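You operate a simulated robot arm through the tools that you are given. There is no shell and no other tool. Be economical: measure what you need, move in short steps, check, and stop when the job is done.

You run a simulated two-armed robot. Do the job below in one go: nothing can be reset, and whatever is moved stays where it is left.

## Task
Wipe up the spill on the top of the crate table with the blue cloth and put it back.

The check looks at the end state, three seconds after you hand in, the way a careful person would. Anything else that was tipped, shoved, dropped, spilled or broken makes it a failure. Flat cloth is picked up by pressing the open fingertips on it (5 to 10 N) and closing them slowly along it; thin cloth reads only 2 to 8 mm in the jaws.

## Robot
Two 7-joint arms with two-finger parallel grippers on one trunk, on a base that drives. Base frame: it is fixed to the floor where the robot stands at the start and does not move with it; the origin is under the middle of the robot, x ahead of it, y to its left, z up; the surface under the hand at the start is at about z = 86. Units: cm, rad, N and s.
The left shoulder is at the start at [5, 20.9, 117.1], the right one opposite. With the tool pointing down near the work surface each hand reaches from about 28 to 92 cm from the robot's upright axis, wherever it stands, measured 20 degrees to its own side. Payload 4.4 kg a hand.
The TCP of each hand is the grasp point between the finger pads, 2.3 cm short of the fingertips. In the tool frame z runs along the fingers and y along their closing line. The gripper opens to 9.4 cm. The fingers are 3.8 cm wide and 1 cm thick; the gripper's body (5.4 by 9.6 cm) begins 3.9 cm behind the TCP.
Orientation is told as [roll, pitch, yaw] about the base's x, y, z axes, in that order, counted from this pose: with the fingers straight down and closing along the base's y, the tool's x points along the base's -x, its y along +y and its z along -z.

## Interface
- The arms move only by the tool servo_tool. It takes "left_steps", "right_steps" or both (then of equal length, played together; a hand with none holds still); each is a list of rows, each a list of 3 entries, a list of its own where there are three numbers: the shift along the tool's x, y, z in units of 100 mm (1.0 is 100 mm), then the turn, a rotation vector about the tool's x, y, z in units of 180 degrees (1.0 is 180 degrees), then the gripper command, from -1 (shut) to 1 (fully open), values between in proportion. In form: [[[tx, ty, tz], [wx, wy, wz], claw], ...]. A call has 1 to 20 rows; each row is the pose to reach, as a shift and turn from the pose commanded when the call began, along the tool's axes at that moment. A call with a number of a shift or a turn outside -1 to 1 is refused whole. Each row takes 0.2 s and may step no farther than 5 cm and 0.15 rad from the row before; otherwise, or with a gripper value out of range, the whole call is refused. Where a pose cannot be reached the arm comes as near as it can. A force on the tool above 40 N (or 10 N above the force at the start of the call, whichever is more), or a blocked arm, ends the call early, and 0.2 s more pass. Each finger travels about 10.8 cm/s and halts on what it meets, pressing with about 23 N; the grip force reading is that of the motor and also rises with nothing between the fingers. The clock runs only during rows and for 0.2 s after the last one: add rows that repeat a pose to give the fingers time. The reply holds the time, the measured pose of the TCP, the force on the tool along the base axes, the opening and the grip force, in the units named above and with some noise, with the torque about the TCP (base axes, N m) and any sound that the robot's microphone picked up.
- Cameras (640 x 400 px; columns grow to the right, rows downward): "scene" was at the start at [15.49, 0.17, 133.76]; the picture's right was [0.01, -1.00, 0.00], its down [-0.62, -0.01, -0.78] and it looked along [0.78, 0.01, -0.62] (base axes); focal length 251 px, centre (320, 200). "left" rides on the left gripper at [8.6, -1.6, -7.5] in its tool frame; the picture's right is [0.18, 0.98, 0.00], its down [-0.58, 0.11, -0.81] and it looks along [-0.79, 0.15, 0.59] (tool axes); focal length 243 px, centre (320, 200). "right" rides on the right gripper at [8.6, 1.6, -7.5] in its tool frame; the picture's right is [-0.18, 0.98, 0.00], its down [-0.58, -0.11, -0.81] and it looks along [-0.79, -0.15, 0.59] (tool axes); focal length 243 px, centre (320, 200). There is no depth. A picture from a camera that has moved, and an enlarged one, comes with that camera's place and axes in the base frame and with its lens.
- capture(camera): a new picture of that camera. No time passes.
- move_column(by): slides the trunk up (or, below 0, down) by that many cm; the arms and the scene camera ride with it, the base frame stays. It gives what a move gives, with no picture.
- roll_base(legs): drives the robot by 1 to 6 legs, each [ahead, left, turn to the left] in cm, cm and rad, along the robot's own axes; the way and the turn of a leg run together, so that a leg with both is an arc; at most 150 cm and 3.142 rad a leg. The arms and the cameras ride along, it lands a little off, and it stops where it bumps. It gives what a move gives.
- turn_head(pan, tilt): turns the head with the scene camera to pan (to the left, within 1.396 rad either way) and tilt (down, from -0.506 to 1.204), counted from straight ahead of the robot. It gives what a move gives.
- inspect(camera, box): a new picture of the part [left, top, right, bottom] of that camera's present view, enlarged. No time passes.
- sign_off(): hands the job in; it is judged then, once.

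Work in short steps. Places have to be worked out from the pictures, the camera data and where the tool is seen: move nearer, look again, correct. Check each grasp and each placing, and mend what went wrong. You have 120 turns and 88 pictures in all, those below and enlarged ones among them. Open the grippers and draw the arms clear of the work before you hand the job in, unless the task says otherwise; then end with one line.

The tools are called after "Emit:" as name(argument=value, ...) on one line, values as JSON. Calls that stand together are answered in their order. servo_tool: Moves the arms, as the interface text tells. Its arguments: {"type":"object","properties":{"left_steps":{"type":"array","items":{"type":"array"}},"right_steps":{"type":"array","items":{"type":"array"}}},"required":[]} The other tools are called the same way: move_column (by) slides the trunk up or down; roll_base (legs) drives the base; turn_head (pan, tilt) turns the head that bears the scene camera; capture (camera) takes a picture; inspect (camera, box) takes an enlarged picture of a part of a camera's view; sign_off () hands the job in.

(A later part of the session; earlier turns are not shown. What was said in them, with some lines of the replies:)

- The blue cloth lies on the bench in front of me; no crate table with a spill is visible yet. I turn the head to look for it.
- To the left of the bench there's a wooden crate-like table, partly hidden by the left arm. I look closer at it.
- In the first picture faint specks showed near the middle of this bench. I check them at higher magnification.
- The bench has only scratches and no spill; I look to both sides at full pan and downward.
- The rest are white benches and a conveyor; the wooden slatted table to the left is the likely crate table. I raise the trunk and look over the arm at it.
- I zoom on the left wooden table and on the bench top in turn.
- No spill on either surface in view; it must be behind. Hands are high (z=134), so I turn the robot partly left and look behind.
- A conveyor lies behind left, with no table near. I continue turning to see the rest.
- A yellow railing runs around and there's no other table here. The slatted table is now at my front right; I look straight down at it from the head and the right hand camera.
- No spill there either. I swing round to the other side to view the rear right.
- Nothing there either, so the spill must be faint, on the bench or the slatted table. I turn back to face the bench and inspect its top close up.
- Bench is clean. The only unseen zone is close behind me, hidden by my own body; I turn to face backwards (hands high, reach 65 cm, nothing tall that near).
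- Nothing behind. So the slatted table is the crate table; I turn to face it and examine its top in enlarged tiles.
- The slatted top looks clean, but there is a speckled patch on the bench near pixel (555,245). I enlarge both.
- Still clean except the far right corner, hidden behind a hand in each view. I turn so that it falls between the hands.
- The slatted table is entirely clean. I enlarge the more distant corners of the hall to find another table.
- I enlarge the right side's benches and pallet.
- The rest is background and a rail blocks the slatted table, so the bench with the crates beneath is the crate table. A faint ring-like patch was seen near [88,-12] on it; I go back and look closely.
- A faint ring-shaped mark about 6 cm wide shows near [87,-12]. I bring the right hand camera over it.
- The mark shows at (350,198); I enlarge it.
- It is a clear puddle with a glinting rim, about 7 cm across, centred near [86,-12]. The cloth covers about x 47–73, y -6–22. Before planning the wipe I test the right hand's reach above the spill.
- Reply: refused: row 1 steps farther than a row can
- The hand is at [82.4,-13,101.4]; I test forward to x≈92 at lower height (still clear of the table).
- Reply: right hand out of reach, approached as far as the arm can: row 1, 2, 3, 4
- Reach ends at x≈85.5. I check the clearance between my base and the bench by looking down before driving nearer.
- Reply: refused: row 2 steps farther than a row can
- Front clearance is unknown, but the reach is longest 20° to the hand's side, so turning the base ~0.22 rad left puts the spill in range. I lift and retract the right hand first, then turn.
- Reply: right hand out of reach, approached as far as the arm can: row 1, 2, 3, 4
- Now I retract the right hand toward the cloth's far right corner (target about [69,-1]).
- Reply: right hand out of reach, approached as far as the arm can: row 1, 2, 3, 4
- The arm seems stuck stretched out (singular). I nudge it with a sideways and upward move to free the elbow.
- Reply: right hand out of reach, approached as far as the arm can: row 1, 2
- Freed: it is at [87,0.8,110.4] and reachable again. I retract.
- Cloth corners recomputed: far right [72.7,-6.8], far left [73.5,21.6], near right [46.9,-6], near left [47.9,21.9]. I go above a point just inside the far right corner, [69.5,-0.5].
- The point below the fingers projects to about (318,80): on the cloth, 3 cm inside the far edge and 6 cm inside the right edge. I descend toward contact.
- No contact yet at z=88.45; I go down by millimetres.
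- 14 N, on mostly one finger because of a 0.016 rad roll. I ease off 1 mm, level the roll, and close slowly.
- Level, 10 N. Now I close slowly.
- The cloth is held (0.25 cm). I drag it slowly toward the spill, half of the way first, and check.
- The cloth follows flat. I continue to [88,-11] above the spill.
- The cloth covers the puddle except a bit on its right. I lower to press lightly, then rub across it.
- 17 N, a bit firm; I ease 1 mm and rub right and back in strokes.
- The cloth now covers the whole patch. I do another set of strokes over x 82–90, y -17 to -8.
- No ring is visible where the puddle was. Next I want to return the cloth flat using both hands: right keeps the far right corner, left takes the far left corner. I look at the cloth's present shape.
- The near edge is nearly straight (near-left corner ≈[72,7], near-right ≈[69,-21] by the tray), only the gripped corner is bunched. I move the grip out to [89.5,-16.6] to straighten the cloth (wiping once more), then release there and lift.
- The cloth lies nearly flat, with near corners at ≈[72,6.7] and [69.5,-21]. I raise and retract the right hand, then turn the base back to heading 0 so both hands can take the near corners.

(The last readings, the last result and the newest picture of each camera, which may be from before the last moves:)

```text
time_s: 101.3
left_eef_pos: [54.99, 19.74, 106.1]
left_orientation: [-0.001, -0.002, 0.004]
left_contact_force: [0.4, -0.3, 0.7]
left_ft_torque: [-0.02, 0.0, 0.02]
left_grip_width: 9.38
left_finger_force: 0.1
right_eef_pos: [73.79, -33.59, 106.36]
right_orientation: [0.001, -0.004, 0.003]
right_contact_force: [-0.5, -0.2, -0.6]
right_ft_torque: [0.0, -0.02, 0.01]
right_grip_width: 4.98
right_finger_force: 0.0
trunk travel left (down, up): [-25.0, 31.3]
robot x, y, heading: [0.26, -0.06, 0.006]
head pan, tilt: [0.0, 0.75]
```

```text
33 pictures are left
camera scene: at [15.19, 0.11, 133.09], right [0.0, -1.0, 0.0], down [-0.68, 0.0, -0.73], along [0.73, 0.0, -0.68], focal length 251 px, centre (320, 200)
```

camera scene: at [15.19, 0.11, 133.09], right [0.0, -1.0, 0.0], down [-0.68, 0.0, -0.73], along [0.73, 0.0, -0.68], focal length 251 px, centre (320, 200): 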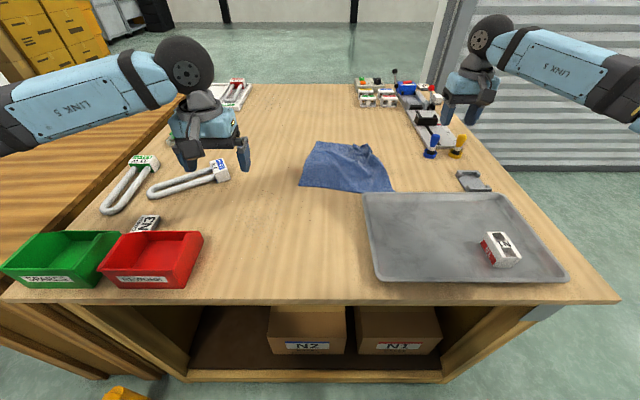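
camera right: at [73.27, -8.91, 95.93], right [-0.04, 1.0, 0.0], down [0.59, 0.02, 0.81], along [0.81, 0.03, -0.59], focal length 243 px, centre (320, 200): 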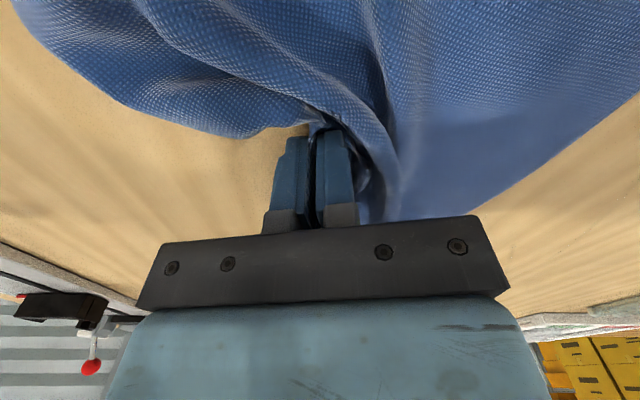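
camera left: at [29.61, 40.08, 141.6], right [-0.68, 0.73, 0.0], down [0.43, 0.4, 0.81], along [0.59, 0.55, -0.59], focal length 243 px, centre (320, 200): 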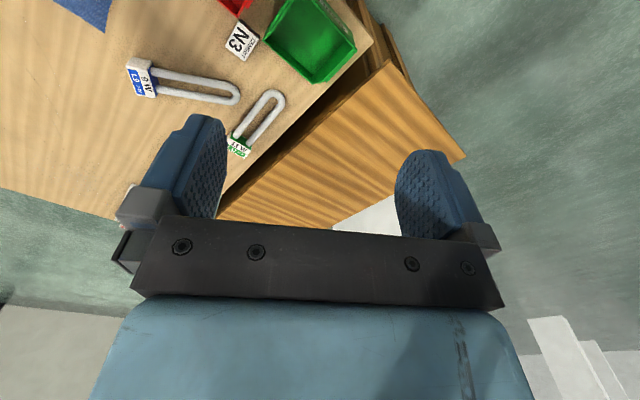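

Axes are now aligned with the base. I move both hands toward points just inside the near corners: left [75,2.5], right [73.8,-17].

Emit:
servo_tool(left_steps=[[[-0.33, -0.28, 0], [0, 0, 0], 0.06], [[-0.66, -0.56, 0], [0, 0, 0], 0.06], [[-1.0, -0.86, 0.1], [0, 0, 0], 0.06], [[-1.0, -0.86, 0.3], [0, 0, 0], 0.06]], right_steps=[[[0, 0.28, 0], [0, 0, 0], 0.06], [[0, 0.56, 0], [0, 0, 0], 0.06], [[0, 0.83, 0.1], [0, 0, 0], 0.06], [[0, 0.83, 0.3], [0, 0, 0], 0.06]])

Emit:
servo_tool(left_steps=[[[-0.33, -0.28, 0.15], [0, 0, 0], 0.06], [[-0.66, -0.56, 0.3], [0, 0, 0], 0.06], [[-1.0, -0.86, 0.5], [0, 0, 0], 0.06], [[-1.0, -0.86, 0.75], [0, 0, 0], 0.06], [[-1.0, -0.86, 0.75], [0, 0, 0], 0.06]], right_steps=[[[0, 0.28, 0.15], [0, 0, 0], 0.06], [[0, 0.56, 0.3], [0, 0, 0], 0.06], [[0, 0.83, 0.5], [0, 0, 0], 0.06], [[0, 0.83, 0.75], [0, 0, 0], 0.06], [[0, 0.83, 0.75], [0, 0, 0], 0.06]])

Emit:
capture(camera="left")

Emit:
capture(camera="right")

```text
time_s: 102.3
left_eef_pos: [65.24, 11.19, 103.27]
left_orientation: [0.0, -0.002, 0.004]
left_contact_force: [-0.3, -0.7, 0.7]
left_ft_torque: [-0.02, 0.02, -0.03]
left_grip_width: 4.97
left_finger_force: 0.1
right_eef_pos: [73.82, -25.41, 103.56]
right_orientation: [-0.001, -0.005, 0.002]
right_contact_force: [-1.1, 0.5, 1.2]
right_ft_torque: [-0.03, 0.01, 0.01]
right_grip_width: 5.0
right_finger_force: 0.1
trunk travel left (down, up): [-25.0, 31.3]
robot x, y, heading: [-0.04, -0.19, 0.004]
head pan, tilt: [0.0, 0.75]
```

```text
time_s: 103.5
left_eef_pos: [75.36, 2.39, 95.8]
left_orientation: [0.0, -0.002, 0.003]
left_contact_force: [0.6, 0.4, -0.1]
left_ft_torque: [0.0, 0.02, -0.03]
left_grip_width: 4.98
left_finger_force: 0.1
right_eef_pos: [73.81, -17.03, 95.83]
right_orientation: [0.001, -0.002, 0.002]
right_contact_force: [0.9, -0.6, 0.3]
right_ft_torque: [0.0, -0.03, 0.02]
right_grip_width: 4.96
right_finger_force: 0.0
trunk travel left (down, up): [-25.0, 31.3]
robot x, y, heading: [0.05, -0.03, 0.007]
head pan, tilt: [0.0, 0.75]
```

```text
32 pictures are left
camera left: at [66.58, 0.95, 103.24], right [-0.19, 0.98, 0.0], down [0.58, 0.11, 0.81], along [0.79, 0.15, -0.59], focal length 243 px, centre (320, 200)
```

left: 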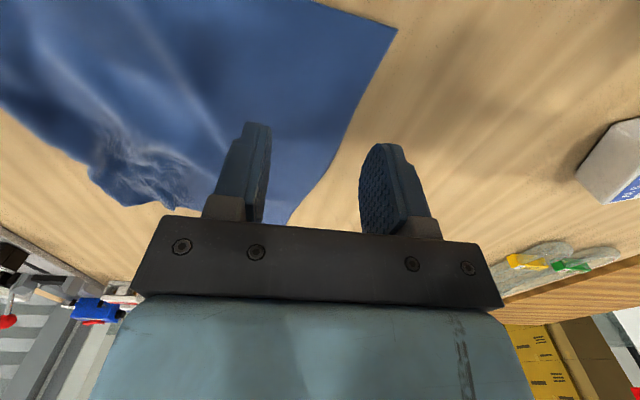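

```text
31 pictures are left
camera right: at [65.25, -15.53, 103.21], right [0.18, 0.98, 0.0], down [0.58, -0.11, 0.81], along [0.8, -0.15, -0.59], focal length 243 px, centre (320, 200)
```

right: 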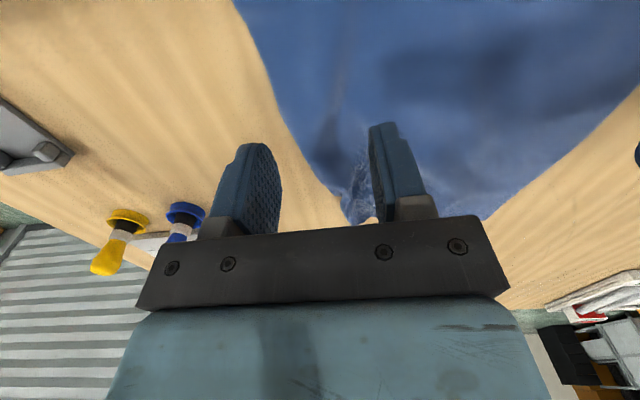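

Both contact points are on the cloth, ~4 cm from side edges; I shift each 1 cm inward and descend close to the table.

Emit:
servo_tool(left_steps=[[[0, -0.1, 0.3], [0, 0, 0], 0.06], [[0, -0.1, 0.6], [0, 0, 0], 0.06], [[0, -0.1, 0.72], [0, 0, 0], 0.06], [[0, -0.1, 0.74], [0, 0, 0], 0.06], [[0, -0.1, 0.74], [0, 0, 0], 0.06]], right_steps=[[[0, 0.1, 0.3], [0, 0, 0], 0.06], [[0, 0.1, 0.6], [0, 0, 0], 0.06], [[0, 0.1, 0.72], [0, 0, 0], 0.06], [[0, 0.1, 0.74], [0, 0, 0], 0.06], [[0, 0.1, 0.74], [0, 0, 0], 0.06]])

```text
time_s: 104.7
left_eef_pos: [75.11, 1.64, 88.53]
left_orientation: [-0.002, -0.005, 0.004]
left_contact_force: [4.6, 0.1, 18.8]
left_ft_torque: [0.46, -0.05, -0.08]
left_grip_width: 4.96
left_finger_force: 0.1
right_eef_pos: [73.84, -16.09, 88.62]
right_orientation: [-0.001, -0.006, 0.0]
right_contact_force: [1.0, 0.1, 0.3]
right_ft_torque: [-0.02, 0.0, 0.04]
right_grip_width: 4.98
right_finger_force: 0.1
trunk travel left (down, up): [-25.0, 31.3]
robot x, y, heading: [0.22, -0.06, 0.0]
head pan, tilt: [0.0, 0.75]
```

Left presses 19 N (ease 1 mm); right not yet touching (down 2 mm).

Emit:
servo_tool(left_steps=[[[0, 0, -0.01], [0, 0, 0], 0.06], [[0, 0, -0.01], [0, 0, 0], 0.06], [[0, 0, -0.01], [0, 0, 0], 0.06]], right_steps=[[[0, 0, 0.01], [0, 0, 0], 0.06], [[0, 0, 0.02], [0, 0, 0], 0.06], [[0, 0, 0.02], [0, 0, 0], 0.06]])

```text
time_s: 105.5
left_eef_pos: [74.98, 1.62, 88.4]
left_orientation: [0.0, -0.003, 0.004]
left_contact_force: [4.5, 2.4, 18.6]
left_ft_torque: [0.39, -0.11, -0.11]
left_grip_width: 5.0
left_finger_force: 0.6
right_eef_pos: [73.78, -16.0, 88.44]
right_orientation: [0.002, -0.006, 0.001]
right_contact_force: [0.3, 0.7, 3.1]
right_ft_torque: [-0.04, -0.03, 0.01]
right_grip_width: 4.97
right_finger_force: 0.2
trunk travel left (down, up): [-25.0, 31.3]
robot x, y, heading: [-0.06, 0.01, 0.004]
head pan, tilt: [0.0, 0.75]
```

Left's load is on its +y finger; I roll it slightly and ease; right goes 0.5 mm lower.

Emit:
servo_tool(left_steps=[[[0, 0, -0.005], [-0.004, 0, 0], 0.06], [[0, 0, -0.01], [-0.004, 0, 0], 0.06], [[0, 0, -0.01], [-0.004, 0, 0], 0.06]], right_steps=[[[0, 0, 0.005], [0, 0, 0], 0.06], [[0, 0, 0.005], [0, 0, 0], 0.06], [[0, 0, 0.005], [0, 0, 0], 0.06]])

```text
time_s: 106.3
left_eef_pos: [75.06, 1.68, 88.52]
left_orientation: [0.013, -0.003, 0.003]
left_contact_force: [2.5, 0.8, 8.7]
left_ft_torque: [-0.29, -0.02, 0.07]
left_grip_width: 4.98
left_finger_force: 0.1
right_eef_pos: [73.71, -16.03, 88.41]
right_orientation: [0.0, -0.007, 0.002]
right_contact_force: [1.4, 2.5, 10.3]
right_ft_torque: [-0.07, 0.07, 0.0]
right_grip_width: 4.98
right_finger_force: 0.0
trunk travel left (down, up): [-25.0, 31.3]
robot x, y, heading: [0.09, 0.03, 0.003]
head pan, tilt: [0.0, 0.75]
```

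Both press 9–10 N (left slightly over-rolled, halved back). I close both slowly and then lift 2 cm.

Emit:
servo_tool(left_steps=[[[0, 0, 0], [0.002, 0, 0], -0.05], [[0, 0, 0], [0.002, 0, 0], -0.16], [[0, 0, 0], [0.002, 0, 0], -0.27], [[0, 0, 0], [0.002, 0, 0], -0.38], [[0, 0, 0], [0.002, 0, 0], -0.49], [[0, 0, 0], [0.002, 0, 0], -0.6], [[0, 0, 0], [0.002, 0, 0], -0.7], [[0, 0, 0], [0.002, 0, 0], -0.8], [[0, 0, 0], [0.002, 0, 0], -0.9], [[0, 0, 0], [0.002, 0, 0], -1], [[0, 0, 0], [0.002, 0, 0], -1], [[0, 0, 0], [0.002, 0, 0], -1], [[0, 0, -0.1], [0.002, 0, 0], -1], [[0, 0, -0.2], [0.002, 0, 0], -1], [[0, 0, -0.2], [0.002, 0, 0], -1]], right_steps=[[[0, 0, 0], [0, 0, 0], -0.05], [[0, 0, 0], [0, 0, 0], -0.16], [[0, 0, 0], [0, 0, 0], -0.27], [[0, 0, 0], [0, 0, 0], -0.38], [[0, 0, 0], [0, 0, 0], -0.49], [[0, 0, 0], [0, 0, 0], -0.6], [[0, 0, 0], [0, 0, 0], -0.7], [[0, 0, 0], [0, 0, 0], -0.8], [[0, 0, 0], [0, 0, 0], -0.9], [[0, 0, 0], [0, 0, 0], -1], [[0, 0, 0], [0, 0, 0], -1], [[0, 0, 0], [0, 0, 0], -1], [[0, 0, -0.1], [0, 0, 0], -1], [[0, 0, -0.2], [0, 0, 0], -1], [[0, 0, -0.2], [0, 0, 0], -1]])

Emit:
capture(camera="left")

Emit:
capture(camera="right")

```text
time_s: 109.5
left_eef_pos: [75.17, 1.63, 90.28]
left_orientation: [0.006, 0.0, 0.004]
left_contact_force: [-0.5, 0.3, 0.5]
left_ft_torque: [-0.04, 0.0, -0.02]
left_grip_width: 0.0
left_finger_force: 22.7
right_eef_pos: [73.81, -15.96, 90.07]
right_orientation: [-0.001, -0.003, 0.002]
right_contact_force: [-0.4, 0.4, 0.0]
right_ft_torque: [0.03, 0.0, 0.01]
right_grip_width: 0.26
right_finger_force: 22.9
trunk travel left (down, up): [-25.0, 31.3]
robot x, y, heading: [0.17, -0.03, 0.007]
head pan, tilt: [0.0, 0.75]
```

```text
30 pictures are left
camera left: at [66.46, 0.01, 97.86], right [-0.19, 0.98, 0.01], down [0.58, 0.11, 0.81], along [0.79, 0.16, -0.59], focal length 243 px, centre (320, 200)
```

left: 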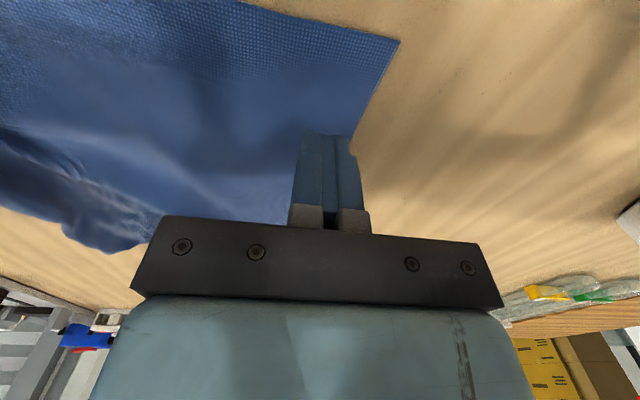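

```text
29 pictures are left
camera right: at [65.27, -14.46, 97.43], right [0.18, 0.98, 0.0], down [0.58, -0.11, 0.81], along [0.79, -0.15, -0.59], focal length 243 px, centre (320, 200)
```

right: 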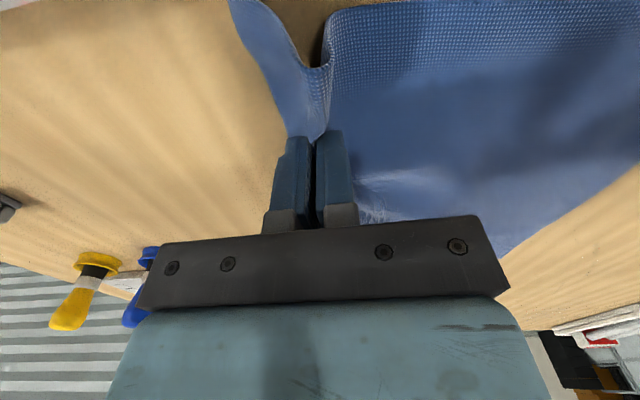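

Right holds (0.26), left slipped (0.0). I retry left 1.3 cm further in.

Emit:
servo_tool(left_steps=[[[0.05, -0.1, 0], [0, 0, 0], -0.3], [[0.05, -0.13, 0], [0, 0, 0], 0.0], [[0.05, -0.13, 0.1], [0, 0, 0], 0.06], [[0.05, -0.13, 0.17], [0, 0, 0], 0.06], [[0.05, -0.13, 0.18], [0, 0, 0], 0.06], [[0.05, -0.13, 0.18], [0, 0, 0], 0.06]])

```text
time_s: 110.9
left_eef_pos: [74.66, 0.39, 88.52]
left_orientation: [0.007, -0.004, 0.003]
left_contact_force: [0.4, -0.6, 0.7]
left_ft_torque: [-0.01, 0.01, -0.03]
left_grip_width: 4.98
left_finger_force: 0.0
right_eef_pos: [73.98, -16.09, 90.12]
right_orientation: [-0.001, -0.002, 0.001]
right_contact_force: [0.4, -0.5, -1.0]
right_ft_torque: [0.01, -0.03, -0.01]
right_grip_width: 0.27
right_finger_force: 23.4
trunk travel left (down, up): [-25.0, 31.3]
robot x, y, heading: [0.23, -0.1, 0.005]
head pan, tilt: [0.0, 0.75]
```

Emit:
servo_tool(left_steps=[[[0, 0, 0.01], [0.001, 0, 0], 0.06], [[0, 0, 0.015], [0.001, 0, 0], 0.06], [[0, 0, 0.02], [0.001, 0, 0], 0.06], [[0, 0, 0.02], [0.001, 0, 0], 0.06]])

```text
time_s: 111.9
left_eef_pos: [74.64, 0.27, 88.44]
left_orientation: [0.004, -0.001, 0.002]
left_contact_force: [0.4, 1.6, 5.0]
left_ft_torque: [0.07, -0.03, 0.04]
left_grip_width: 5.0
left_finger_force: 0.5
right_eef_pos: [73.84, -16.04, 90.2]
right_orientation: [0.001, -0.003, 0.002]
right_contact_force: [-0.7, -0.1, -0.5]
right_ft_torque: [0.01, 0.01, -0.01]
right_grip_width: 0.22
right_finger_force: 23.8
trunk travel left (down, up): [-25.0, 31.3]
robot x, y, heading: [0.11, -0.32, 0.001]
head pan, tilt: [0.0, 0.75]
```

Both left fingers now press evenly at 5 N; I add 0.4 mm and close slowly, then lift.

Emit:
servo_tool(left_steps=[[[0, 0, 0.004], [0, 0, 0], 0.06], [[0, 0, 0.004], [0, 0, 0], -0.05], [[0, 0, 0.004], [0, 0, 0], -0.14], [[0, 0, 0.004], [0, 0, 0], -0.23], [[0, 0, 0.004], [0, 0, 0], -0.32], [[0, 0, 0.004], [0, 0, 0], -0.41], [[0, 0, 0.004], [0, 0, 0], -0.5], [[0, 0, 0.004], [0, 0, 0], -0.59], [[0, 0, 0.004], [0, 0, 0], -0.68], [[0, 0, 0.004], [0, 0, 0], -0.77], [[0, 0, 0.004], [0, 0, 0], -0.86], [[0, 0, 0.004], [0, 0, 0], -0.95], [[0, 0, 0.004], [0, 0, 0], -1], [[0, 0, 0.004], [0, 0, 0], -1], [[0, 0, 0.004], [0, 0, 0], -1], [[0, 0, -0.1], [0, 0, 0], -1], [[0, 0, -0.2], [0, 0, 0], -1], [[0, 0, -0.2], [0, 0, 0], -1]])

Emit:
capture(camera="left")

```text
time_s: 115.7
left_eef_pos: [74.56, 0.42, 90.34]
left_orientation: [0.004, 0.0, 0.006]
left_contact_force: [0.0, -0.1, -0.3]
left_ft_torque: [0.0, 0.0, -0.02]
left_grip_width: 0.65
left_finger_force: 22.8
right_eef_pos: [73.91, -15.87, 90.08]
right_orientation: [-0.001, -0.003, 0.001]
right_contact_force: [0.8, 0.2, -0.2]
right_ft_torque: [0.02, 0.0, 0.0]
right_grip_width: 0.25
right_finger_force: 23.5
trunk travel left (down, up): [-25.0, 31.3]
robot x, y, heading: [-0.45, 0.25, 0.003]
head pan, tilt: [0.0, 0.75]
```

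```text
28 pictures are left
camera left: at [65.92, -1.31, 97.85], right [-0.19, 0.98, 0.0], down [0.58, 0.11, 0.81], along [0.79, 0.15, -0.59], focal length 243 px, centre (320, 200)
```

left: 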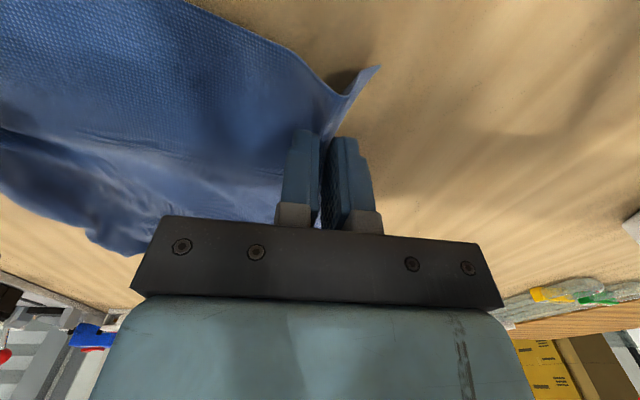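

Both corners are held. I carry the near edge toward home: first left (away from the tray), then back toward the robot.

Emit:
servo_tool(left_steps=[[[0, 0.2, 0], [0, 0, 0], -1], [[0.0, 0.4, 0], [0, 0, 0], -1], [[0.1, 0.6, 0], [0, 0, 0], -1], [[0.25, 0.8, 0], [0, 0, 0], -1], [[0.4, 1.0, 0], [0, 0, 0], -1], [[0.6, 1.0, 0], [0, 0, 0], -1], [[0.6, 1.0, 0], [0, 0, 0], -1]], right_steps=[[[0, 0.15, 0], [0, 0, 0], -1], [[0.0, 0.35, 0], [0, 0, 0], -1], [[0.1, 0.55, 0], [0, 0, 0], -1], [[0.25, 0.75, 0], [0, 0, 0], -1], [[0.4, 0.95, 0], [0, 0, 0], -1], [[0.6, 0.95, 0], [0, 0, 0], -1], [[0.6, 0.95, 0], [0, 0, 0], -1]])

Emit:
capture(camera="scene")

```text
time_s: 117.3
left_eef_pos: [68.48, 10.35, 90.38]
left_orientation: [0.003, -0.003, 0.006]
left_contact_force: [0.1, -6.3, -0.9]
left_ft_torque: [-0.18, 0.06, -0.03]
left_grip_width: 0.64
left_finger_force: 23.2
right_eef_pos: [67.84, -6.59, 90.18]
right_orientation: [-0.003, -0.004, 0.002]
right_contact_force: [0.4, 7.2, -0.6]
right_ft_torque: [0.14, -0.01, 0.04]
right_grip_width: 0.26
right_finger_force: 22.9
trunk travel left (down, up): [-25.0, 31.3]
robot x, y, heading: [0.15, 0.04, -0.001]
head pan, tilt: [0.0, 0.75]
```

```text
27 pictures are left
camera scene: at [15.24, 0.15, 133.08], right [0.0, -1.0, 0.0], down [-0.68, 0.0, -0.73], along [0.73, 0.0, -0.68], focal length 251 px, centre (320, 200)
```

scene: 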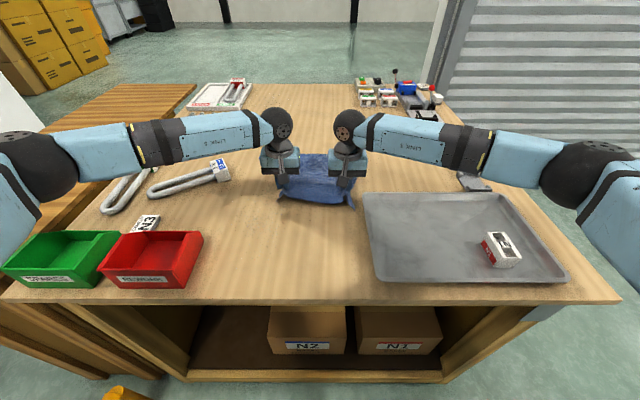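

The cloth edge is taut between hands (7 N) and follows. I continue back to home, easing the tension slightly.

Emit:
servo_tool(left_steps=[[[0.2, 0.05, 0], [0, 0, 0], -1], [[0.4, 0.13, 0], [0, 0, 0], -1], [[0.6, 0.2, 0], [0, 0, 0], -1], [[0.8, 0.27, 0], [0, 0, 0], -1], [[1.0, 0.34, 0], [0, 0, 0], -1], [[1.0, 0.34, 0], [0, 0, 0], -1]], right_steps=[[[0.2, 0.08, 0], [0, 0, 0], -1], [[0.4, 0.16, 0], [0, 0, 0], -1], [[0.6, 0.23, 0], [0, 0, 0], -1], [[0.8, 0.3, 0], [0, 0, 0], -1], [[1.0, 0.37, 0], [0, 0, 0], -1], [[1.0, 0.37, 0], [0, 0, 0], -1]])

Emit:
servo_tool(left_steps=[[[0.2, 0.07, 0], [0, 0, 0], -1], [[0.4, 0.15, 0], [0, 0, 0], -1], [[0.6, 0.22, 0], [0, 0, 0], -1], [[0.7, 0.28, 0], [0, 0, 0], -1], [[0.7, 0.28, 0], [0, 0, 0], -1]], right_steps=[[[0.2, 0.07, 0], [0, 0, 0], -1], [[0.4, 0.15, 0], [0, 0, 0], -1], [[0.6, 0.22, 0], [0, 0, 0], -1], [[0.7, 0.28, 0], [0, 0, 0], -1], [[0.7, 0.28, 0], [0, 0, 0], -1]])

Emit:
capture(camera="scene")

```text
time_s: 118.7
left_eef_pos: [58.6, 13.64, 90.23]
left_orientation: [0.005, -0.001, 0.004]
left_contact_force: [-0.2, -3.1, -0.8]
left_ft_torque: [-0.07, 0.0, -0.04]
left_grip_width: 0.62
left_finger_force: 23.0
right_eef_pos: [57.76, -3.01, 89.93]
right_orientation: [0.0, -0.004, 0.002]
right_contact_force: [0.3, 2.9, -0.1]
right_ft_torque: [0.06, 0.04, 0.02]
right_grip_width: 0.27
right_finger_force: 22.8
trunk travel left (down, up): [-25.0, 31.3]
robot x, y, heading: [-0.23, 0.05, 0.005]
head pan, tilt: [0.0, 0.75]
```

```text
time_s: 119.9
left_eef_pos: [51.76, 16.54, 90.4]
left_orientation: [0.003, -0.001, 0.003]
left_contact_force: [-0.6, -2.8, 0.5]
left_ft_torque: [-0.03, 0.0, -0.04]
left_grip_width: 0.63
left_finger_force: 23.0
right_eef_pos: [50.65, -0.2, 90.04]
right_orientation: [-0.001, -0.003, 0.002]
right_contact_force: [1.0, 2.7, 0.3]
right_ft_torque: [0.08, -0.01, -0.03]
right_grip_width: 0.24
right_finger_force: 23.2
trunk travel left (down, up): [-25.0, 31.3]
robot x, y, heading: [-0.27, 0.23, 0.007]
head pan, tilt: [0.0, 0.75]
```

```text
26 pictures are left
camera scene: at [15.2, 0.09, 133.09], right [0.0, -1.0, 0.0], down [-0.68, 0.0, -0.73], along [0.73, 0.0, -0.68], focal length 251 px, centre (320, 200)
```

scene: 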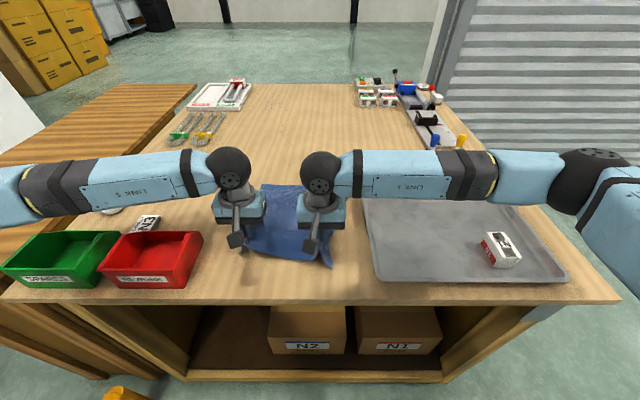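

The near edge is home. I lower both, open slowly (spreading the gathers), and lift.

Emit:
servo_tool(left_steps=[[[0, 0, 0.1], [0, 0, 0], -1], [[0, 0, 0.175], [0, 0, 0], -1], [[0, 0, 0.175], [0, 0, 0], -0.8], [[0, 0, 0.175], [0, 0, 0], -0.6], [[0, 0, 0.175], [0, 0, 0], -0.4], [[0, 0, 0.175], [0, 0, 0], -0.2], [[0, 0, 0.175], [0, 0, 0], 0.0], [[0, 0, 0.175], [0, 0, 0], 0.0], [[0, 0, -0.1], [0, 0, 0], 0.0], [[0, 0, -0.4], [0, 0, 0], 0.0], [[0, 0, -0.8], [0, 0, 0], 0.0], [[0, 0.1, -1.0], [0, 0, 0], 0.0]], right_steps=[[[0, 0, 0.1], [0, 0, 0], -1], [[0, 0, 0.15], [0, 0, 0], -1], [[0, 0, 0.15], [0, 0, 0], -0.8], [[0, 0, 0.15], [0, 0, 0], -0.6], [[0, 0, 0.15], [0, 0, 0], -0.4], [[0, 0, 0.15], [0, 0, 0], -0.2], [[0, 0, 0.15], [0, 0, 0], 0.0], [[0, 0, 0.15], [0, 0, 0], 0.0], [[0, 0, -0.1], [0, 0, 0], 0.0], [[0, 0, -0.4], [0, 0, 0], 0.0], [[0, 0, -0.8], [0, 0, 0], 0.0], [[0, -0.1, -1.0], [0, 0, 0], 0.0]])

Emit:
servo_tool(left_steps=[[[0, 0.3, -0.2], [0, 0, 0], 0.06], [[0, 0.7, -0.4], [0, 0, 0], 0.06], [[0, 1.0, -0.6], [0, 0, 0], 0.06], [[0, 1.0, -0.6], [0, 0, 0], 0.06]], right_steps=[[[0, -0.3, -0.2], [0, 0, 0], 0.06], [[0, -0.7, -0.4], [0, 0, 0], 0.06], [[0, -1.0, -0.6], [0, 0, 0], 0.06], [[0, -1.0, -0.6], [0, 0, 0], 0.06]])

Emit:
capture(camera="scene")

```text
time_s: 122.5
left_eef_pos: [51.65, 17.39, 100.57]
left_orientation: [0.003, 0.0, 0.003]
left_contact_force: [0.1, 0.0, 0.2]
left_ft_torque: [-0.02, -0.01, 0.01]
left_grip_width: 4.69
left_finger_force: 0.0
right_eef_pos: [50.77, -1.14, 100.16]
right_orientation: [-0.001, -0.005, 0.001]
right_contact_force: [-0.4, -0.3, 0.2]
right_ft_torque: [-0.02, -0.03, -0.01]
right_grip_width: 4.69
right_finger_force: 0.1
trunk travel left (down, up): [-25.0, 31.3]
robot x, y, heading: [-0.15, 0.15, 0.004]
head pan, tilt: [0.0, 0.75]
```

```text
time_s: 123.5
left_eef_pos: [51.43, 27.32, 106.19]
left_orientation: [0.005, -0.001, 0.003]
left_contact_force: [0.2, -0.3, 0.1]
left_ft_torque: [0.0, -0.01, 0.01]
left_grip_width: 4.97
left_finger_force: 0.2
right_eef_pos: [50.7, -11.15, 106.23]
right_orientation: [-0.001, -0.003, 0.004]
right_contact_force: [0.8, 0.0, -0.3]
right_ft_torque: [-0.03, 0.01, 0.01]
right_grip_width: 4.95
right_finger_force: 0.0
trunk travel left (down, up): [-25.0, 31.3]
robot x, y, heading: [0.05, -0.0, 0.007]
head pan, tilt: [0.0, 0.75]
```

```text
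25 pictures are left
camera scene: at [15.26, 0.13, 133.08], right [0.0, -1.0, 0.0], down [-0.68, 0.0, -0.73], along [0.73, 0.0, -0.68], focal length 251 px, centre (320, 200)
```

scene: 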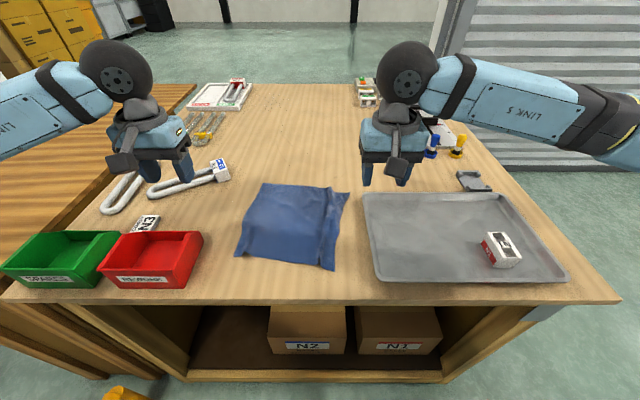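

The cloth is back within 2–3 cm, with one ridge along its right side. I check the former spill site now.

Emit:
inspect(camera="scene", box=[290, 110, 430, 200])

Emit:
inspect(camera="scene", box=[220, 170, 380, 280])

```text
4.44 times, centred on (360, 155) of scene
camera zoom: at [15.26, 0.13, 133.08], right [0.0, -1.0, 0.0], down [-0.68, 0.0, -0.73], along [0.73, 0.0, -0.68], focal length 1115 px, centre (142, 400)
```

zoom: 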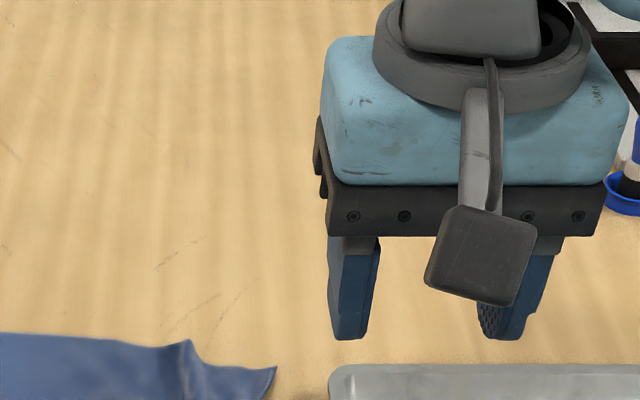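

```text
3.64 times, centred on (300, 225) of scene
camera zoom: at [15.26, 0.13, 133.08], right [0.0, -1.0, 0.0], down [-0.68, 0.0, -0.73], along [0.73, 0.0, -0.68], focal length 912 px, centre (393, 109)
```

zoom: 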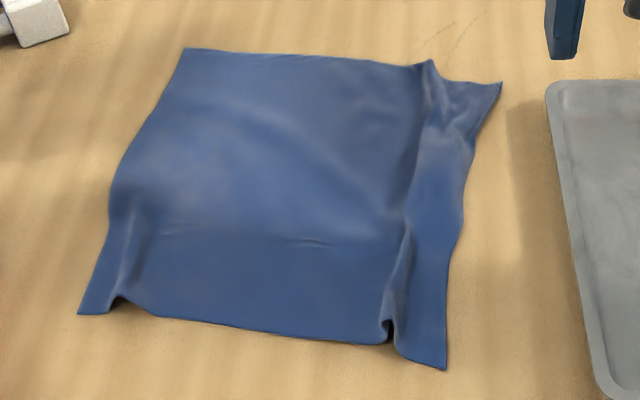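

I look through the right hand camera at the spill site.

Emit:
inspect(camera="right", box=[250, 120, 450, 240])

```text
3.20 times, centred on (350, 180) of right
camera zoom: at [42.14, -9.63, 113.6], right [0.18, 0.98, 0.0], down [0.58, -0.11, 0.81], along [0.79, -0.15, -0.59], focal length 776 px, centre (224, 264)
```

zoom: 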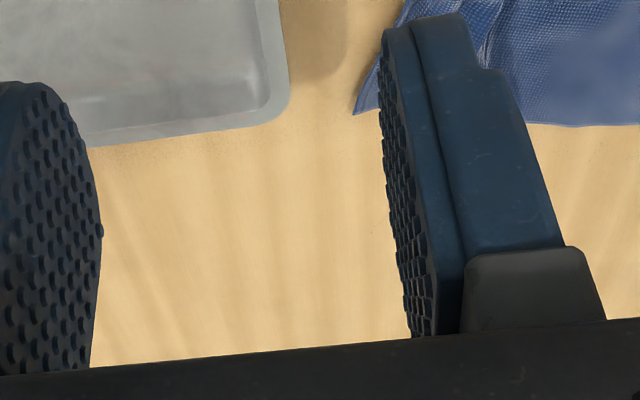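

No ring is left at the site. Now I smooth the cloth: closed fingertips onto the right strip ([48,-2.4]) and left near corner ([50.5,17.3]).

Emit:
servo_tool(left_steps=[[[0, -0.4, 0], [0, 0, 0], -0.5], [[0.1, -0.8, 0.2], [0, 0, 0], -1], [[0.1, -0.98, 0.6], [0, 0, 0], -1], [[0.1, -0.98, 1.0], [0, 0, 0], -1], [[0.1, -0.98, 1.0], [0, 0, 0], -1]], right_steps=[[[0.1, 0.4, 0], [0, 0, 0], -0.5], [[0.2, 0.7, 0.2], [0, 0, 0], -1], [[0.27, 0.86, 0.6], [0, 0, 0], -1], [[0.27, 0.86, 1.0], [0, 0, 0], -1], [[0.27, 0.86, 1.0], [0, 0, 0], -1]])

Emit:
servo_tool(left_steps=[[[0, 0, 0.4], [0, 0, 0], -1], [[0, 0, 0.66], [0, 0, 0], -1], [[0, 0, 0.74], [0, 0, 0], -1], [[0, 0, 0.755], [0, 0, 0], -1], [[0, 0, 0.755], [0, 0, 0], -1]], right_steps=[[[0, 0, 0.4], [0, 0, 0], -1], [[0, 0, 0.66], [0, 0, 0], -1], [[0, 0, 0.74], [0, 0, 0], -1], [[0, 0, 0.755], [0, 0, 0], -1], [[0, 0, 0.755], [0, 0, 0], -1]])

```text
time_s: 124.7
left_eef_pos: [50.69, 17.55, 96.44]
left_orientation: [0.005, -0.001, 0.003]
left_contact_force: [0.2, 0.1, 0.4]
left_ft_torque: [0.03, 0.02, 0.0]
left_grip_width: 0.01
left_finger_force: 23.1
right_eef_pos: [48.07, -2.39, 96.02]
right_orientation: [0.0, -0.004, 0.002]
right_contact_force: [0.4, 0.0, 0.6]
right_ft_torque: [0.0, 0.0, 0.02]
right_grip_width: 0.0
right_finger_force: 22.9
trunk travel left (down, up): [-25.0, 31.3]
robot x, y, heading: [-0.44, -0.15, -0.001]
head pan, tilt: [0.0, 0.75]
```

```text
time_s: 125.9
left_eef_pos: [50.6, 17.54, 88.89]
left_orientation: [0.003, -0.001, 0.002]
left_contact_force: [-0.1, 0.0, 0.4]
left_ft_torque: [0.03, 0.01, 0.01]
left_grip_width: 0.0
left_finger_force: 23.2
right_eef_pos: [48.21, -2.51, 88.48]
right_orientation: [-0.002, -0.004, 0.002]
right_contact_force: [-0.7, 0.5, 0.7]
right_ft_torque: [-0.02, 0.01, -0.02]
right_grip_width: 0.04
right_finger_force: 23.7
trunk travel left (down, up): [-25.0, 31.3]
robot x, y, heading: [0.18, 0.12, 0.002]
head pan, tilt: [0.0, 0.75]
```

Almost touching. I go down the last millimetres (left 5, right 2.5) and slide both outward about 2.5–3 cm.

Emit:
servo_tool(left_steps=[[[0, 0, 0.03], [0, 0, 0], -1], [[0, 0, 0.045], [0, 0, 0], -1], [[0, 0, 0.052], [0, 0, 0], -1], [[0, 0, 0.052], [0, 0, 0], -1]], right_steps=[[[0, 0, 0.01], [0, 0, 0], -1], [[0, 0, 0.015], [0, 0, 0], -1], [[0, 0, 0.02], [0, 0, 0], -1], [[0, 0, 0.02], [0, 0, 0], -1]])

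```text
time_s: 126.9
left_eef_pos: [50.42, 17.61, 88.51]
left_orientation: [0.004, -0.004, 0.004]
left_contact_force: [0.6, 0.2, 1.6]
left_ft_torque: [0.03, 0.01, -0.04]
left_grip_width: 0.0
left_finger_force: 23.4
right_eef_pos: [48.28, -2.57, 88.48]
right_orientation: [0.0, -0.007, 0.002]
right_contact_force: [4.5, 4.0, 22.3]
right_ft_torque: [0.11, 0.04, -0.02]
right_grip_width: 0.0
right_finger_force: 22.5
trunk travel left (down, up): [-25.0, 31.3]
robot x, y, heading: [0.04, -0.13, 0.007]
head pan, tilt: [0.0, 0.75]
```

Emit:
servo_tool(left_steps=[[[0, 0, 0.012], [0, 0, 0], -1], [[0, 0.08, 0.014], [0, 0, 0], -1], [[0, 0.16, 0.014], [0, 0, 0], -1], [[0, 0.24, 0.014], [0, 0, 0], -1], [[0, 0.28, 0.014], [0, 0, 0], -1], [[0, 0.28, -0.1], [0, 0, 0], -1], [[0, 0.28, -0.4], [0, 0, 0], -1]], right_steps=[[[0, 0, -0.008], [0, 0, 0], -1], [[0, -0.08, -0.008], [0, 0, 0], -1], [[0, -0.16, -0.008], [0, 0, 0], -1], [[0, -0.24, -0.008], [0, 0, 0], -1], [[0, -0.3, -0.008], [0, 0, 0], -1], [[0, -0.3, -0.1], [0, 0, 0], -1], [[0, -0.3, -0.4], [0, 0, 0], -1]])

Emit:
inspect(camera="scene", box=[200, 160, 400, 290])

```text
time_s: 128.5
left_eef_pos: [50.34, 20.47, 92.38]
left_orientation: [0.003, -0.001, 0.003]
left_contact_force: [0.1, -0.5, -0.3]
left_ft_torque: [0.01, -0.03, -0.03]
left_grip_width: 0.0
left_finger_force: 23.1
right_eef_pos: [48.11, -5.65, 92.22]
right_orientation: [0.001, -0.006, 0.003]
right_contact_force: [-0.9, 0.7, -0.1]
right_ft_torque: [0.0, -0.01, 0.0]
right_grip_width: 0.01
right_finger_force: 22.7
trunk travel left (down, up): [-25.0, 31.3]
robot x, y, heading: [-0.16, 0.11, 0.006]
head pan, tilt: [0.0, 0.75]
```

```text
3.08 times, centred on (300, 225) of scene
camera zoom: at [15.11, 0.09, 133.08], right [0.0, -1.0, 0.0], down [-0.68, 0.0, -0.73], along [0.73, 0.0, -0.68], focal length 772 px, centre (382, 123)
```

zoom: 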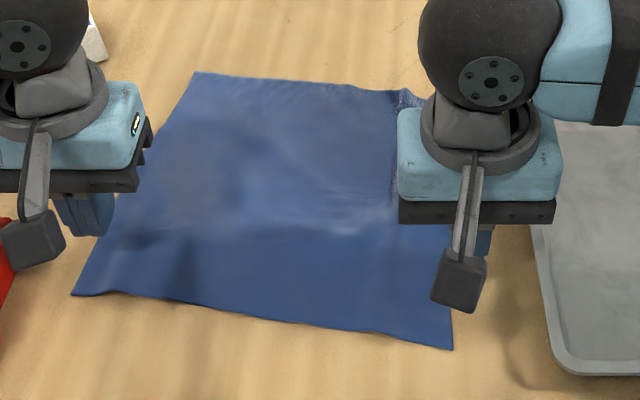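

The near edge is flat now. One more smoothing pass with the right hand near the far right part; left hand lifts away.

Emit:
servo_tool(left_steps=[[[0, 0.0, -0.4], [0, 0, 0], -1], [[0, 0.0, -0.8], [0, 0, 0], 0], [[0, 0.3, -1.0], [0, 0, 0], 1], [[0, 0.3, -1.0], [0, 0, 0], 1]], right_steps=[[[-0.3, 0.02, -0.1], [0, 0, 0], -1], [[-0.65, 0.05, -0.1], [0, 0, 0], -1], [[-1.0, 0.07, -0.1], [0, 0, 0], -1], [[-1.0, 0.07, -0.1], [0, 0, 0], -1]])

Emit:
servo_tool(right_steps=[[[-0.3, 0, 0.1], [0, 0, 0], -1], [[-0.6, 0, 0.3], [0, 0, 0], -1], [[-0.6, 0, 0.45], [0, 0, 0], -1], [[-0.6, 0, 0.48], [0, 0, 0], -1], [[-0.6, 0, 0.48], [0, 0, 0], -1]])

Emit:
capture(camera="right")

```text
time_s: 129.5
left_eef_pos: [50.58, 23.34, 102.58]
left_orientation: [0.005, 0.0, 0.002]
left_contact_force: [0.1, 0.4, -0.4]
left_ft_torque: [0.03, 0.0, 0.04]
left_grip_width: 9.41
left_finger_force: 0.0
right_eef_pos: [58.15, -4.95, 93.3]
right_orientation: [0.001, -0.003, 0.002]
right_contact_force: [0.4, -0.6, -0.3]
right_ft_torque: [0.01, -0.02, 0.01]
right_grip_width: 0.01
right_finger_force: 23.2
trunk travel left (down, up): [-25.0, 31.3]
robot x, y, heading: [0.27, -0.11, 0.005]
head pan, tilt: [0.0, 0.75]
```

```text
time_s: 130.7
left_eef_pos: [50.59, 23.27, 102.39]
left_orientation: [0.003, -0.003, 0.005]
left_contact_force: [0.9, 0.0, 0.2]
left_ft_torque: [-0.01, -0.01, -0.01]
left_grip_width: 9.41
left_finger_force: 0.0
right_eef_pos: [63.99, -4.78, 88.56]
right_orientation: [-0.001, -0.004, 0.003]
right_contact_force: [-0.2, -0.3, 0.1]
right_ft_torque: [0.02, -0.01, 0.01]
right_grip_width: 0.0
right_finger_force: 22.6
trunk travel left (down, up): [-25.0, 31.3]
robot x, y, heading: [-0.25, -0.11, 0.006]
head pan, tilt: [0.0, 0.75]
```

```text
20 pictures are left
camera right: at [55.48, -3.26, 95.93], right [0.18, 0.98, 0.0], down [0.58, -0.11, 0.81], along [0.8, -0.15, -0.59], focal length 243 px, centre (320, 200)
```

right: 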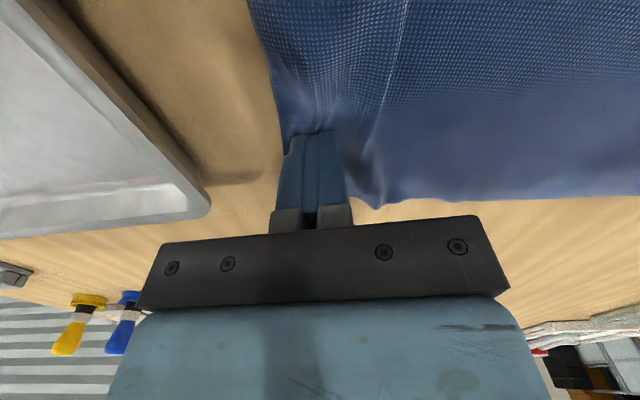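

The fingertips are just right of the ridge; I press and slide 1.8 cm right and slightly forward, then lift.

Emit:
servo_tool(right_steps=[[[0, 0, 0.015], [0, 0, 0], -1], [[0, 0, 0.025], [0, 0, 0], -1], [[0, 0, 0.025], [0, 0, 0], -1], [[-0.04, -0.07, 0.022], [0, 0, 0], -1], [[-0.08, -0.14, 0.022], [0, 0, 0], -1], [[-0.1, -0.19, 0.022], [0, 0, 0], -1], [[-0.1, -0.19, -0.1], [0, 0, 0], -1], [[-0.1, -0.19, -0.5], [0, 0, 0], -1], [[-0.1, -0.19, -0.9], [0, 0, 0], -1], [[0.2, -0.5, -1.0], [0, 0, 0], 0], [[0.2, -0.9, -1.0], [0, 0, 0], 1], [[0.5, -1.0, -1.0], [0, 0, 0], 1]])

Emit:
servo_tool(right_steps=[[[0.3, -0.3, -0.2], [0, 0, 0], 1], [[0.5, -0.7, -0.5], [0, 0, 0], 1], [[0.5, -1.0, -0.7], [0, 0, 0], 1], [[0.5, -1.0, -0.7], [0, 0, 0], 1]], left_steps=[[[0, 0.1, -0.3], [0, 0, 0], 1], [[0, 0.2, -0.5], [0, 0, 0], 1], [[0, 0.2, -0.5], [0, 0, 0], 1], [[0, 0.2, -0.5], [0, 0, 0], 1]])

Emit:
turn_head(pan=-0.15, tilt=0.55)

Emit:
capture(camera="scene")

Emit:
inspect(camera="scene", box=[270, 160, 370, 230])

```text
time_s: 133.3
left_eef_pos: [50.44, 23.26, 102.55]
left_orientation: [0.003, -0.002, 0.004]
left_contact_force: [-0.1, -1.1, -0.2]
left_ft_torque: [0.02, 0.01, -0.01]
left_grip_width: 9.38
left_finger_force: 0.1
right_eef_pos: [59.02, -14.84, 98.77]
right_orientation: [0.0, -0.005, 0.001]
right_contact_force: [-0.4, 0.5, 0.8]
right_ft_torque: [-0.02, 0.01, -0.02]
right_grip_width: 9.37
right_finger_force: 0.1
trunk travel left (down, up): [-25.0, 31.3]
robot x, y, heading: [-0.09, 0.12, 0.002]
head pan, tilt: [0.0, 0.75]
```

```text
refused: row 2 steps farther than a row can; nothing moved
```

```text
time_s: 134.0
left_eef_pos: [50.53, 23.37, 102.53]
left_orientation: [0.003, -0.002, 0.003]
left_contact_force: [-0.2, 0.5, 0.0]
left_ft_torque: [0.0, -0.01, 0.01]
left_grip_width: 9.39
left_finger_force: 0.1
right_eef_pos: [59.27, -14.7, 98.61]
right_orientation: [-0.001, -0.003, 0.002]
right_contact_force: [0.4, 0.4, 0.1]
right_ft_torque: [0.01, 0.0, -0.04]
right_grip_width: 9.39
right_finger_force: 0.0
trunk travel left (down, up): [-25.0, 31.3]
robot x, y, heading: [-0.36, 0.04, 0.0]
head pan, tilt: [-0.15, 0.55]
```

```text
19 pictures are left
camera scene: at [15.79, -1.22, 134.82], right [-0.15, -0.99, 0.0], down [-0.52, 0.08, -0.85], along [0.84, -0.12, -0.52], focal length 251 px, centre (320, 200)
```

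scene: 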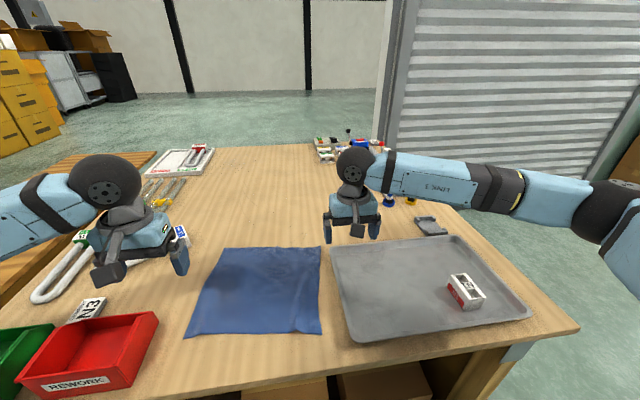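

```text
5.71 times, centred on (320, 195) of scene
camera zoom: at [15.79, -1.22, 134.82], right [-0.15, -0.99, 0.0], down [-0.52, 0.08, -0.85], along [0.84, -0.12, -0.52], focal length 1434 px, centre (320, 229)
```

zoom: 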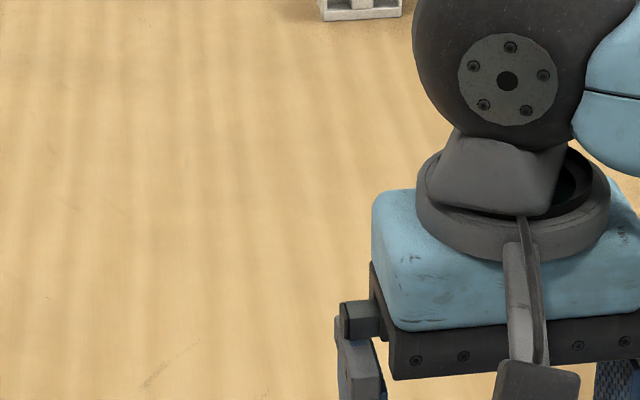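

The cloth lies flat at home. I move the right hand further aside and re-inspect the spill spot.

Emit:
servo_tool(right_steps=[[[0.1, -0.2, -0.3], [0, 0, 0], 1], [[0.1, -0.6, -0.5], [0, 0, 0], 1], [[0.1, -1.0, -0.7], [0, 0, 0], 1], [[0.1, -1.0, -0.7], [0, 0, 0], 1]])

Emit:
servo_tool(right_steps=[[[0, -0.4, 0], [0, 0, 0], 1], [[0, -0.6, 0], [0, 0, 0], 1], [[0, -0.6, 0], [0, 0, 0], 1]])

Emit:
inspect(camera="scene", box=[270, 160, 370, 230])

Emit:
capture(camera="scene")

```text
time_s: 135.0
left_eef_pos: [50.5, 23.46, 102.4]
left_orientation: [0.004, -0.002, 0.005]
left_contact_force: [0.7, 0.3, -0.2]
left_ft_torque: [-0.01, 0.01, 0.03]
left_grip_width: 9.39
left_finger_force: 0.0
right_eef_pos: [58.09, -24.71, 105.69]
right_orientation: [-0.001, -0.003, 0.005]
right_contact_force: [-0.4, -0.3, 0.2]
right_ft_torque: [-0.03, 0.01, 0.01]
right_grip_width: 9.41
right_finger_force: 0.0
trunk travel left (down, up): [-25.0, 31.3]
robot x, y, heading: [0.12, 0.01, 0.003]
head pan, tilt: [-0.15, 0.55]
```

```text
time_s: 135.8
left_eef_pos: [50.44, 23.23, 102.53]
left_orientation: [0.004, -0.001, 0.002]
left_contact_force: [-0.6, -0.3, -0.4]
left_ft_torque: [-0.03, 0.01, -0.01]
left_grip_width: 9.38
left_finger_force: 0.0
right_eef_pos: [58.03, -30.81, 105.56]
right_orientation: [-0.001, -0.004, -0.001]
right_contact_force: [-0.4, 0.1, 0.4]
right_ft_torque: [-0.02, -0.03, 0.01]
right_grip_width: 9.41
right_finger_force: 0.2
trunk travel left (down, up): [-25.0, 31.3]
robot x, y, heading: [-0.03, 0.12, 0.002]
head pan, tilt: [-0.15, 0.55]
```

```text
5.71 times, centred on (320, 195) of scene
camera zoom: at [15.79, -1.24, 134.83], right [-0.15, -0.99, 0.0], down [-0.52, 0.08, -0.85], along [0.84, -0.12, -0.52], focal length 1434 px, centre (320, 229)
```

zoom: 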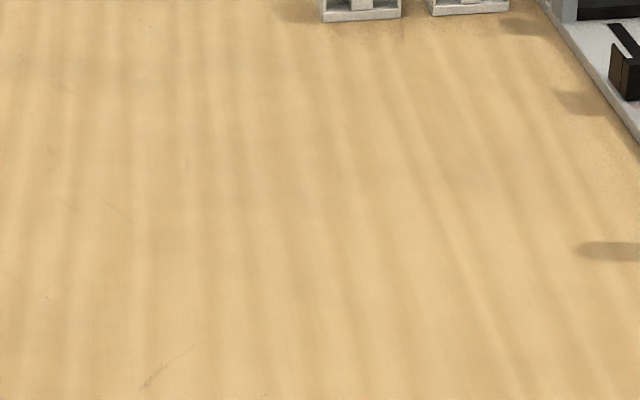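

```text
16 pictures are left
camera scene: at [15.79, -1.24, 134.83], right [-0.15, -0.99, 0.0], down [-0.52, 0.08, -0.85], along [0.84, -0.12, -0.52], focal length 251 px, centre (320, 200)
```

scene: 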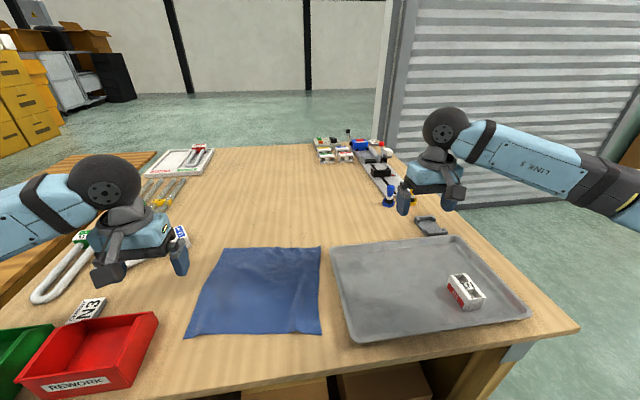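

The puddle mark is entirely gone and the cloth lies flat within about 2–3 cm of its original place, nothing else moved. I raise the left hand clear and hand in.

Emit:
servo_tool(left_steps=[[[0, 0.1, -0.3], [0, 0, 0], 1], [[0, 0.2, -0.6], [0, 0, 0], 1], [[0, 0.2, -0.8], [0, 0, 0], 1], [[0, 0.2, -0.8], [0, 0, 0], 1]])

Emit:
sign_off()

```text
time_s: 136.8
left_eef_pos: [50.52, 25.5, 110.55]
left_orientation: [0.004, -0.003, 0.003]
left_contact_force: [-1.1, 0.8, -0.6]
left_ft_torque: [-0.01, 0.0, 0.0]
left_grip_width: 9.4
left_finger_force: 0.1
right_eef_pos: [58.02, -30.66, 105.65]
right_orientation: [-0.004, -0.003, 0.003]
right_contact_force: [0.4, 0.2, -0.4]
right_ft_torque: [0.02, -0.02, 0.02]
right_grip_width: 9.41
right_finger_force: 0.0
trunk travel left (down, up): [-25.0, 31.3]
robot x, y, heading: [0.07, 0.1, 0.005]
head pan, tilt: [-0.15, 0.55]
```

```text
The job is handed in.
```

I wiped up the one spill I found, a clear puddle on the bench with boxes N1 and N2 under it (which I took to be the crate table); the blue cloth is flat again about 2–4 cm off its old place, slightly turned, and I saw nothing else moved.
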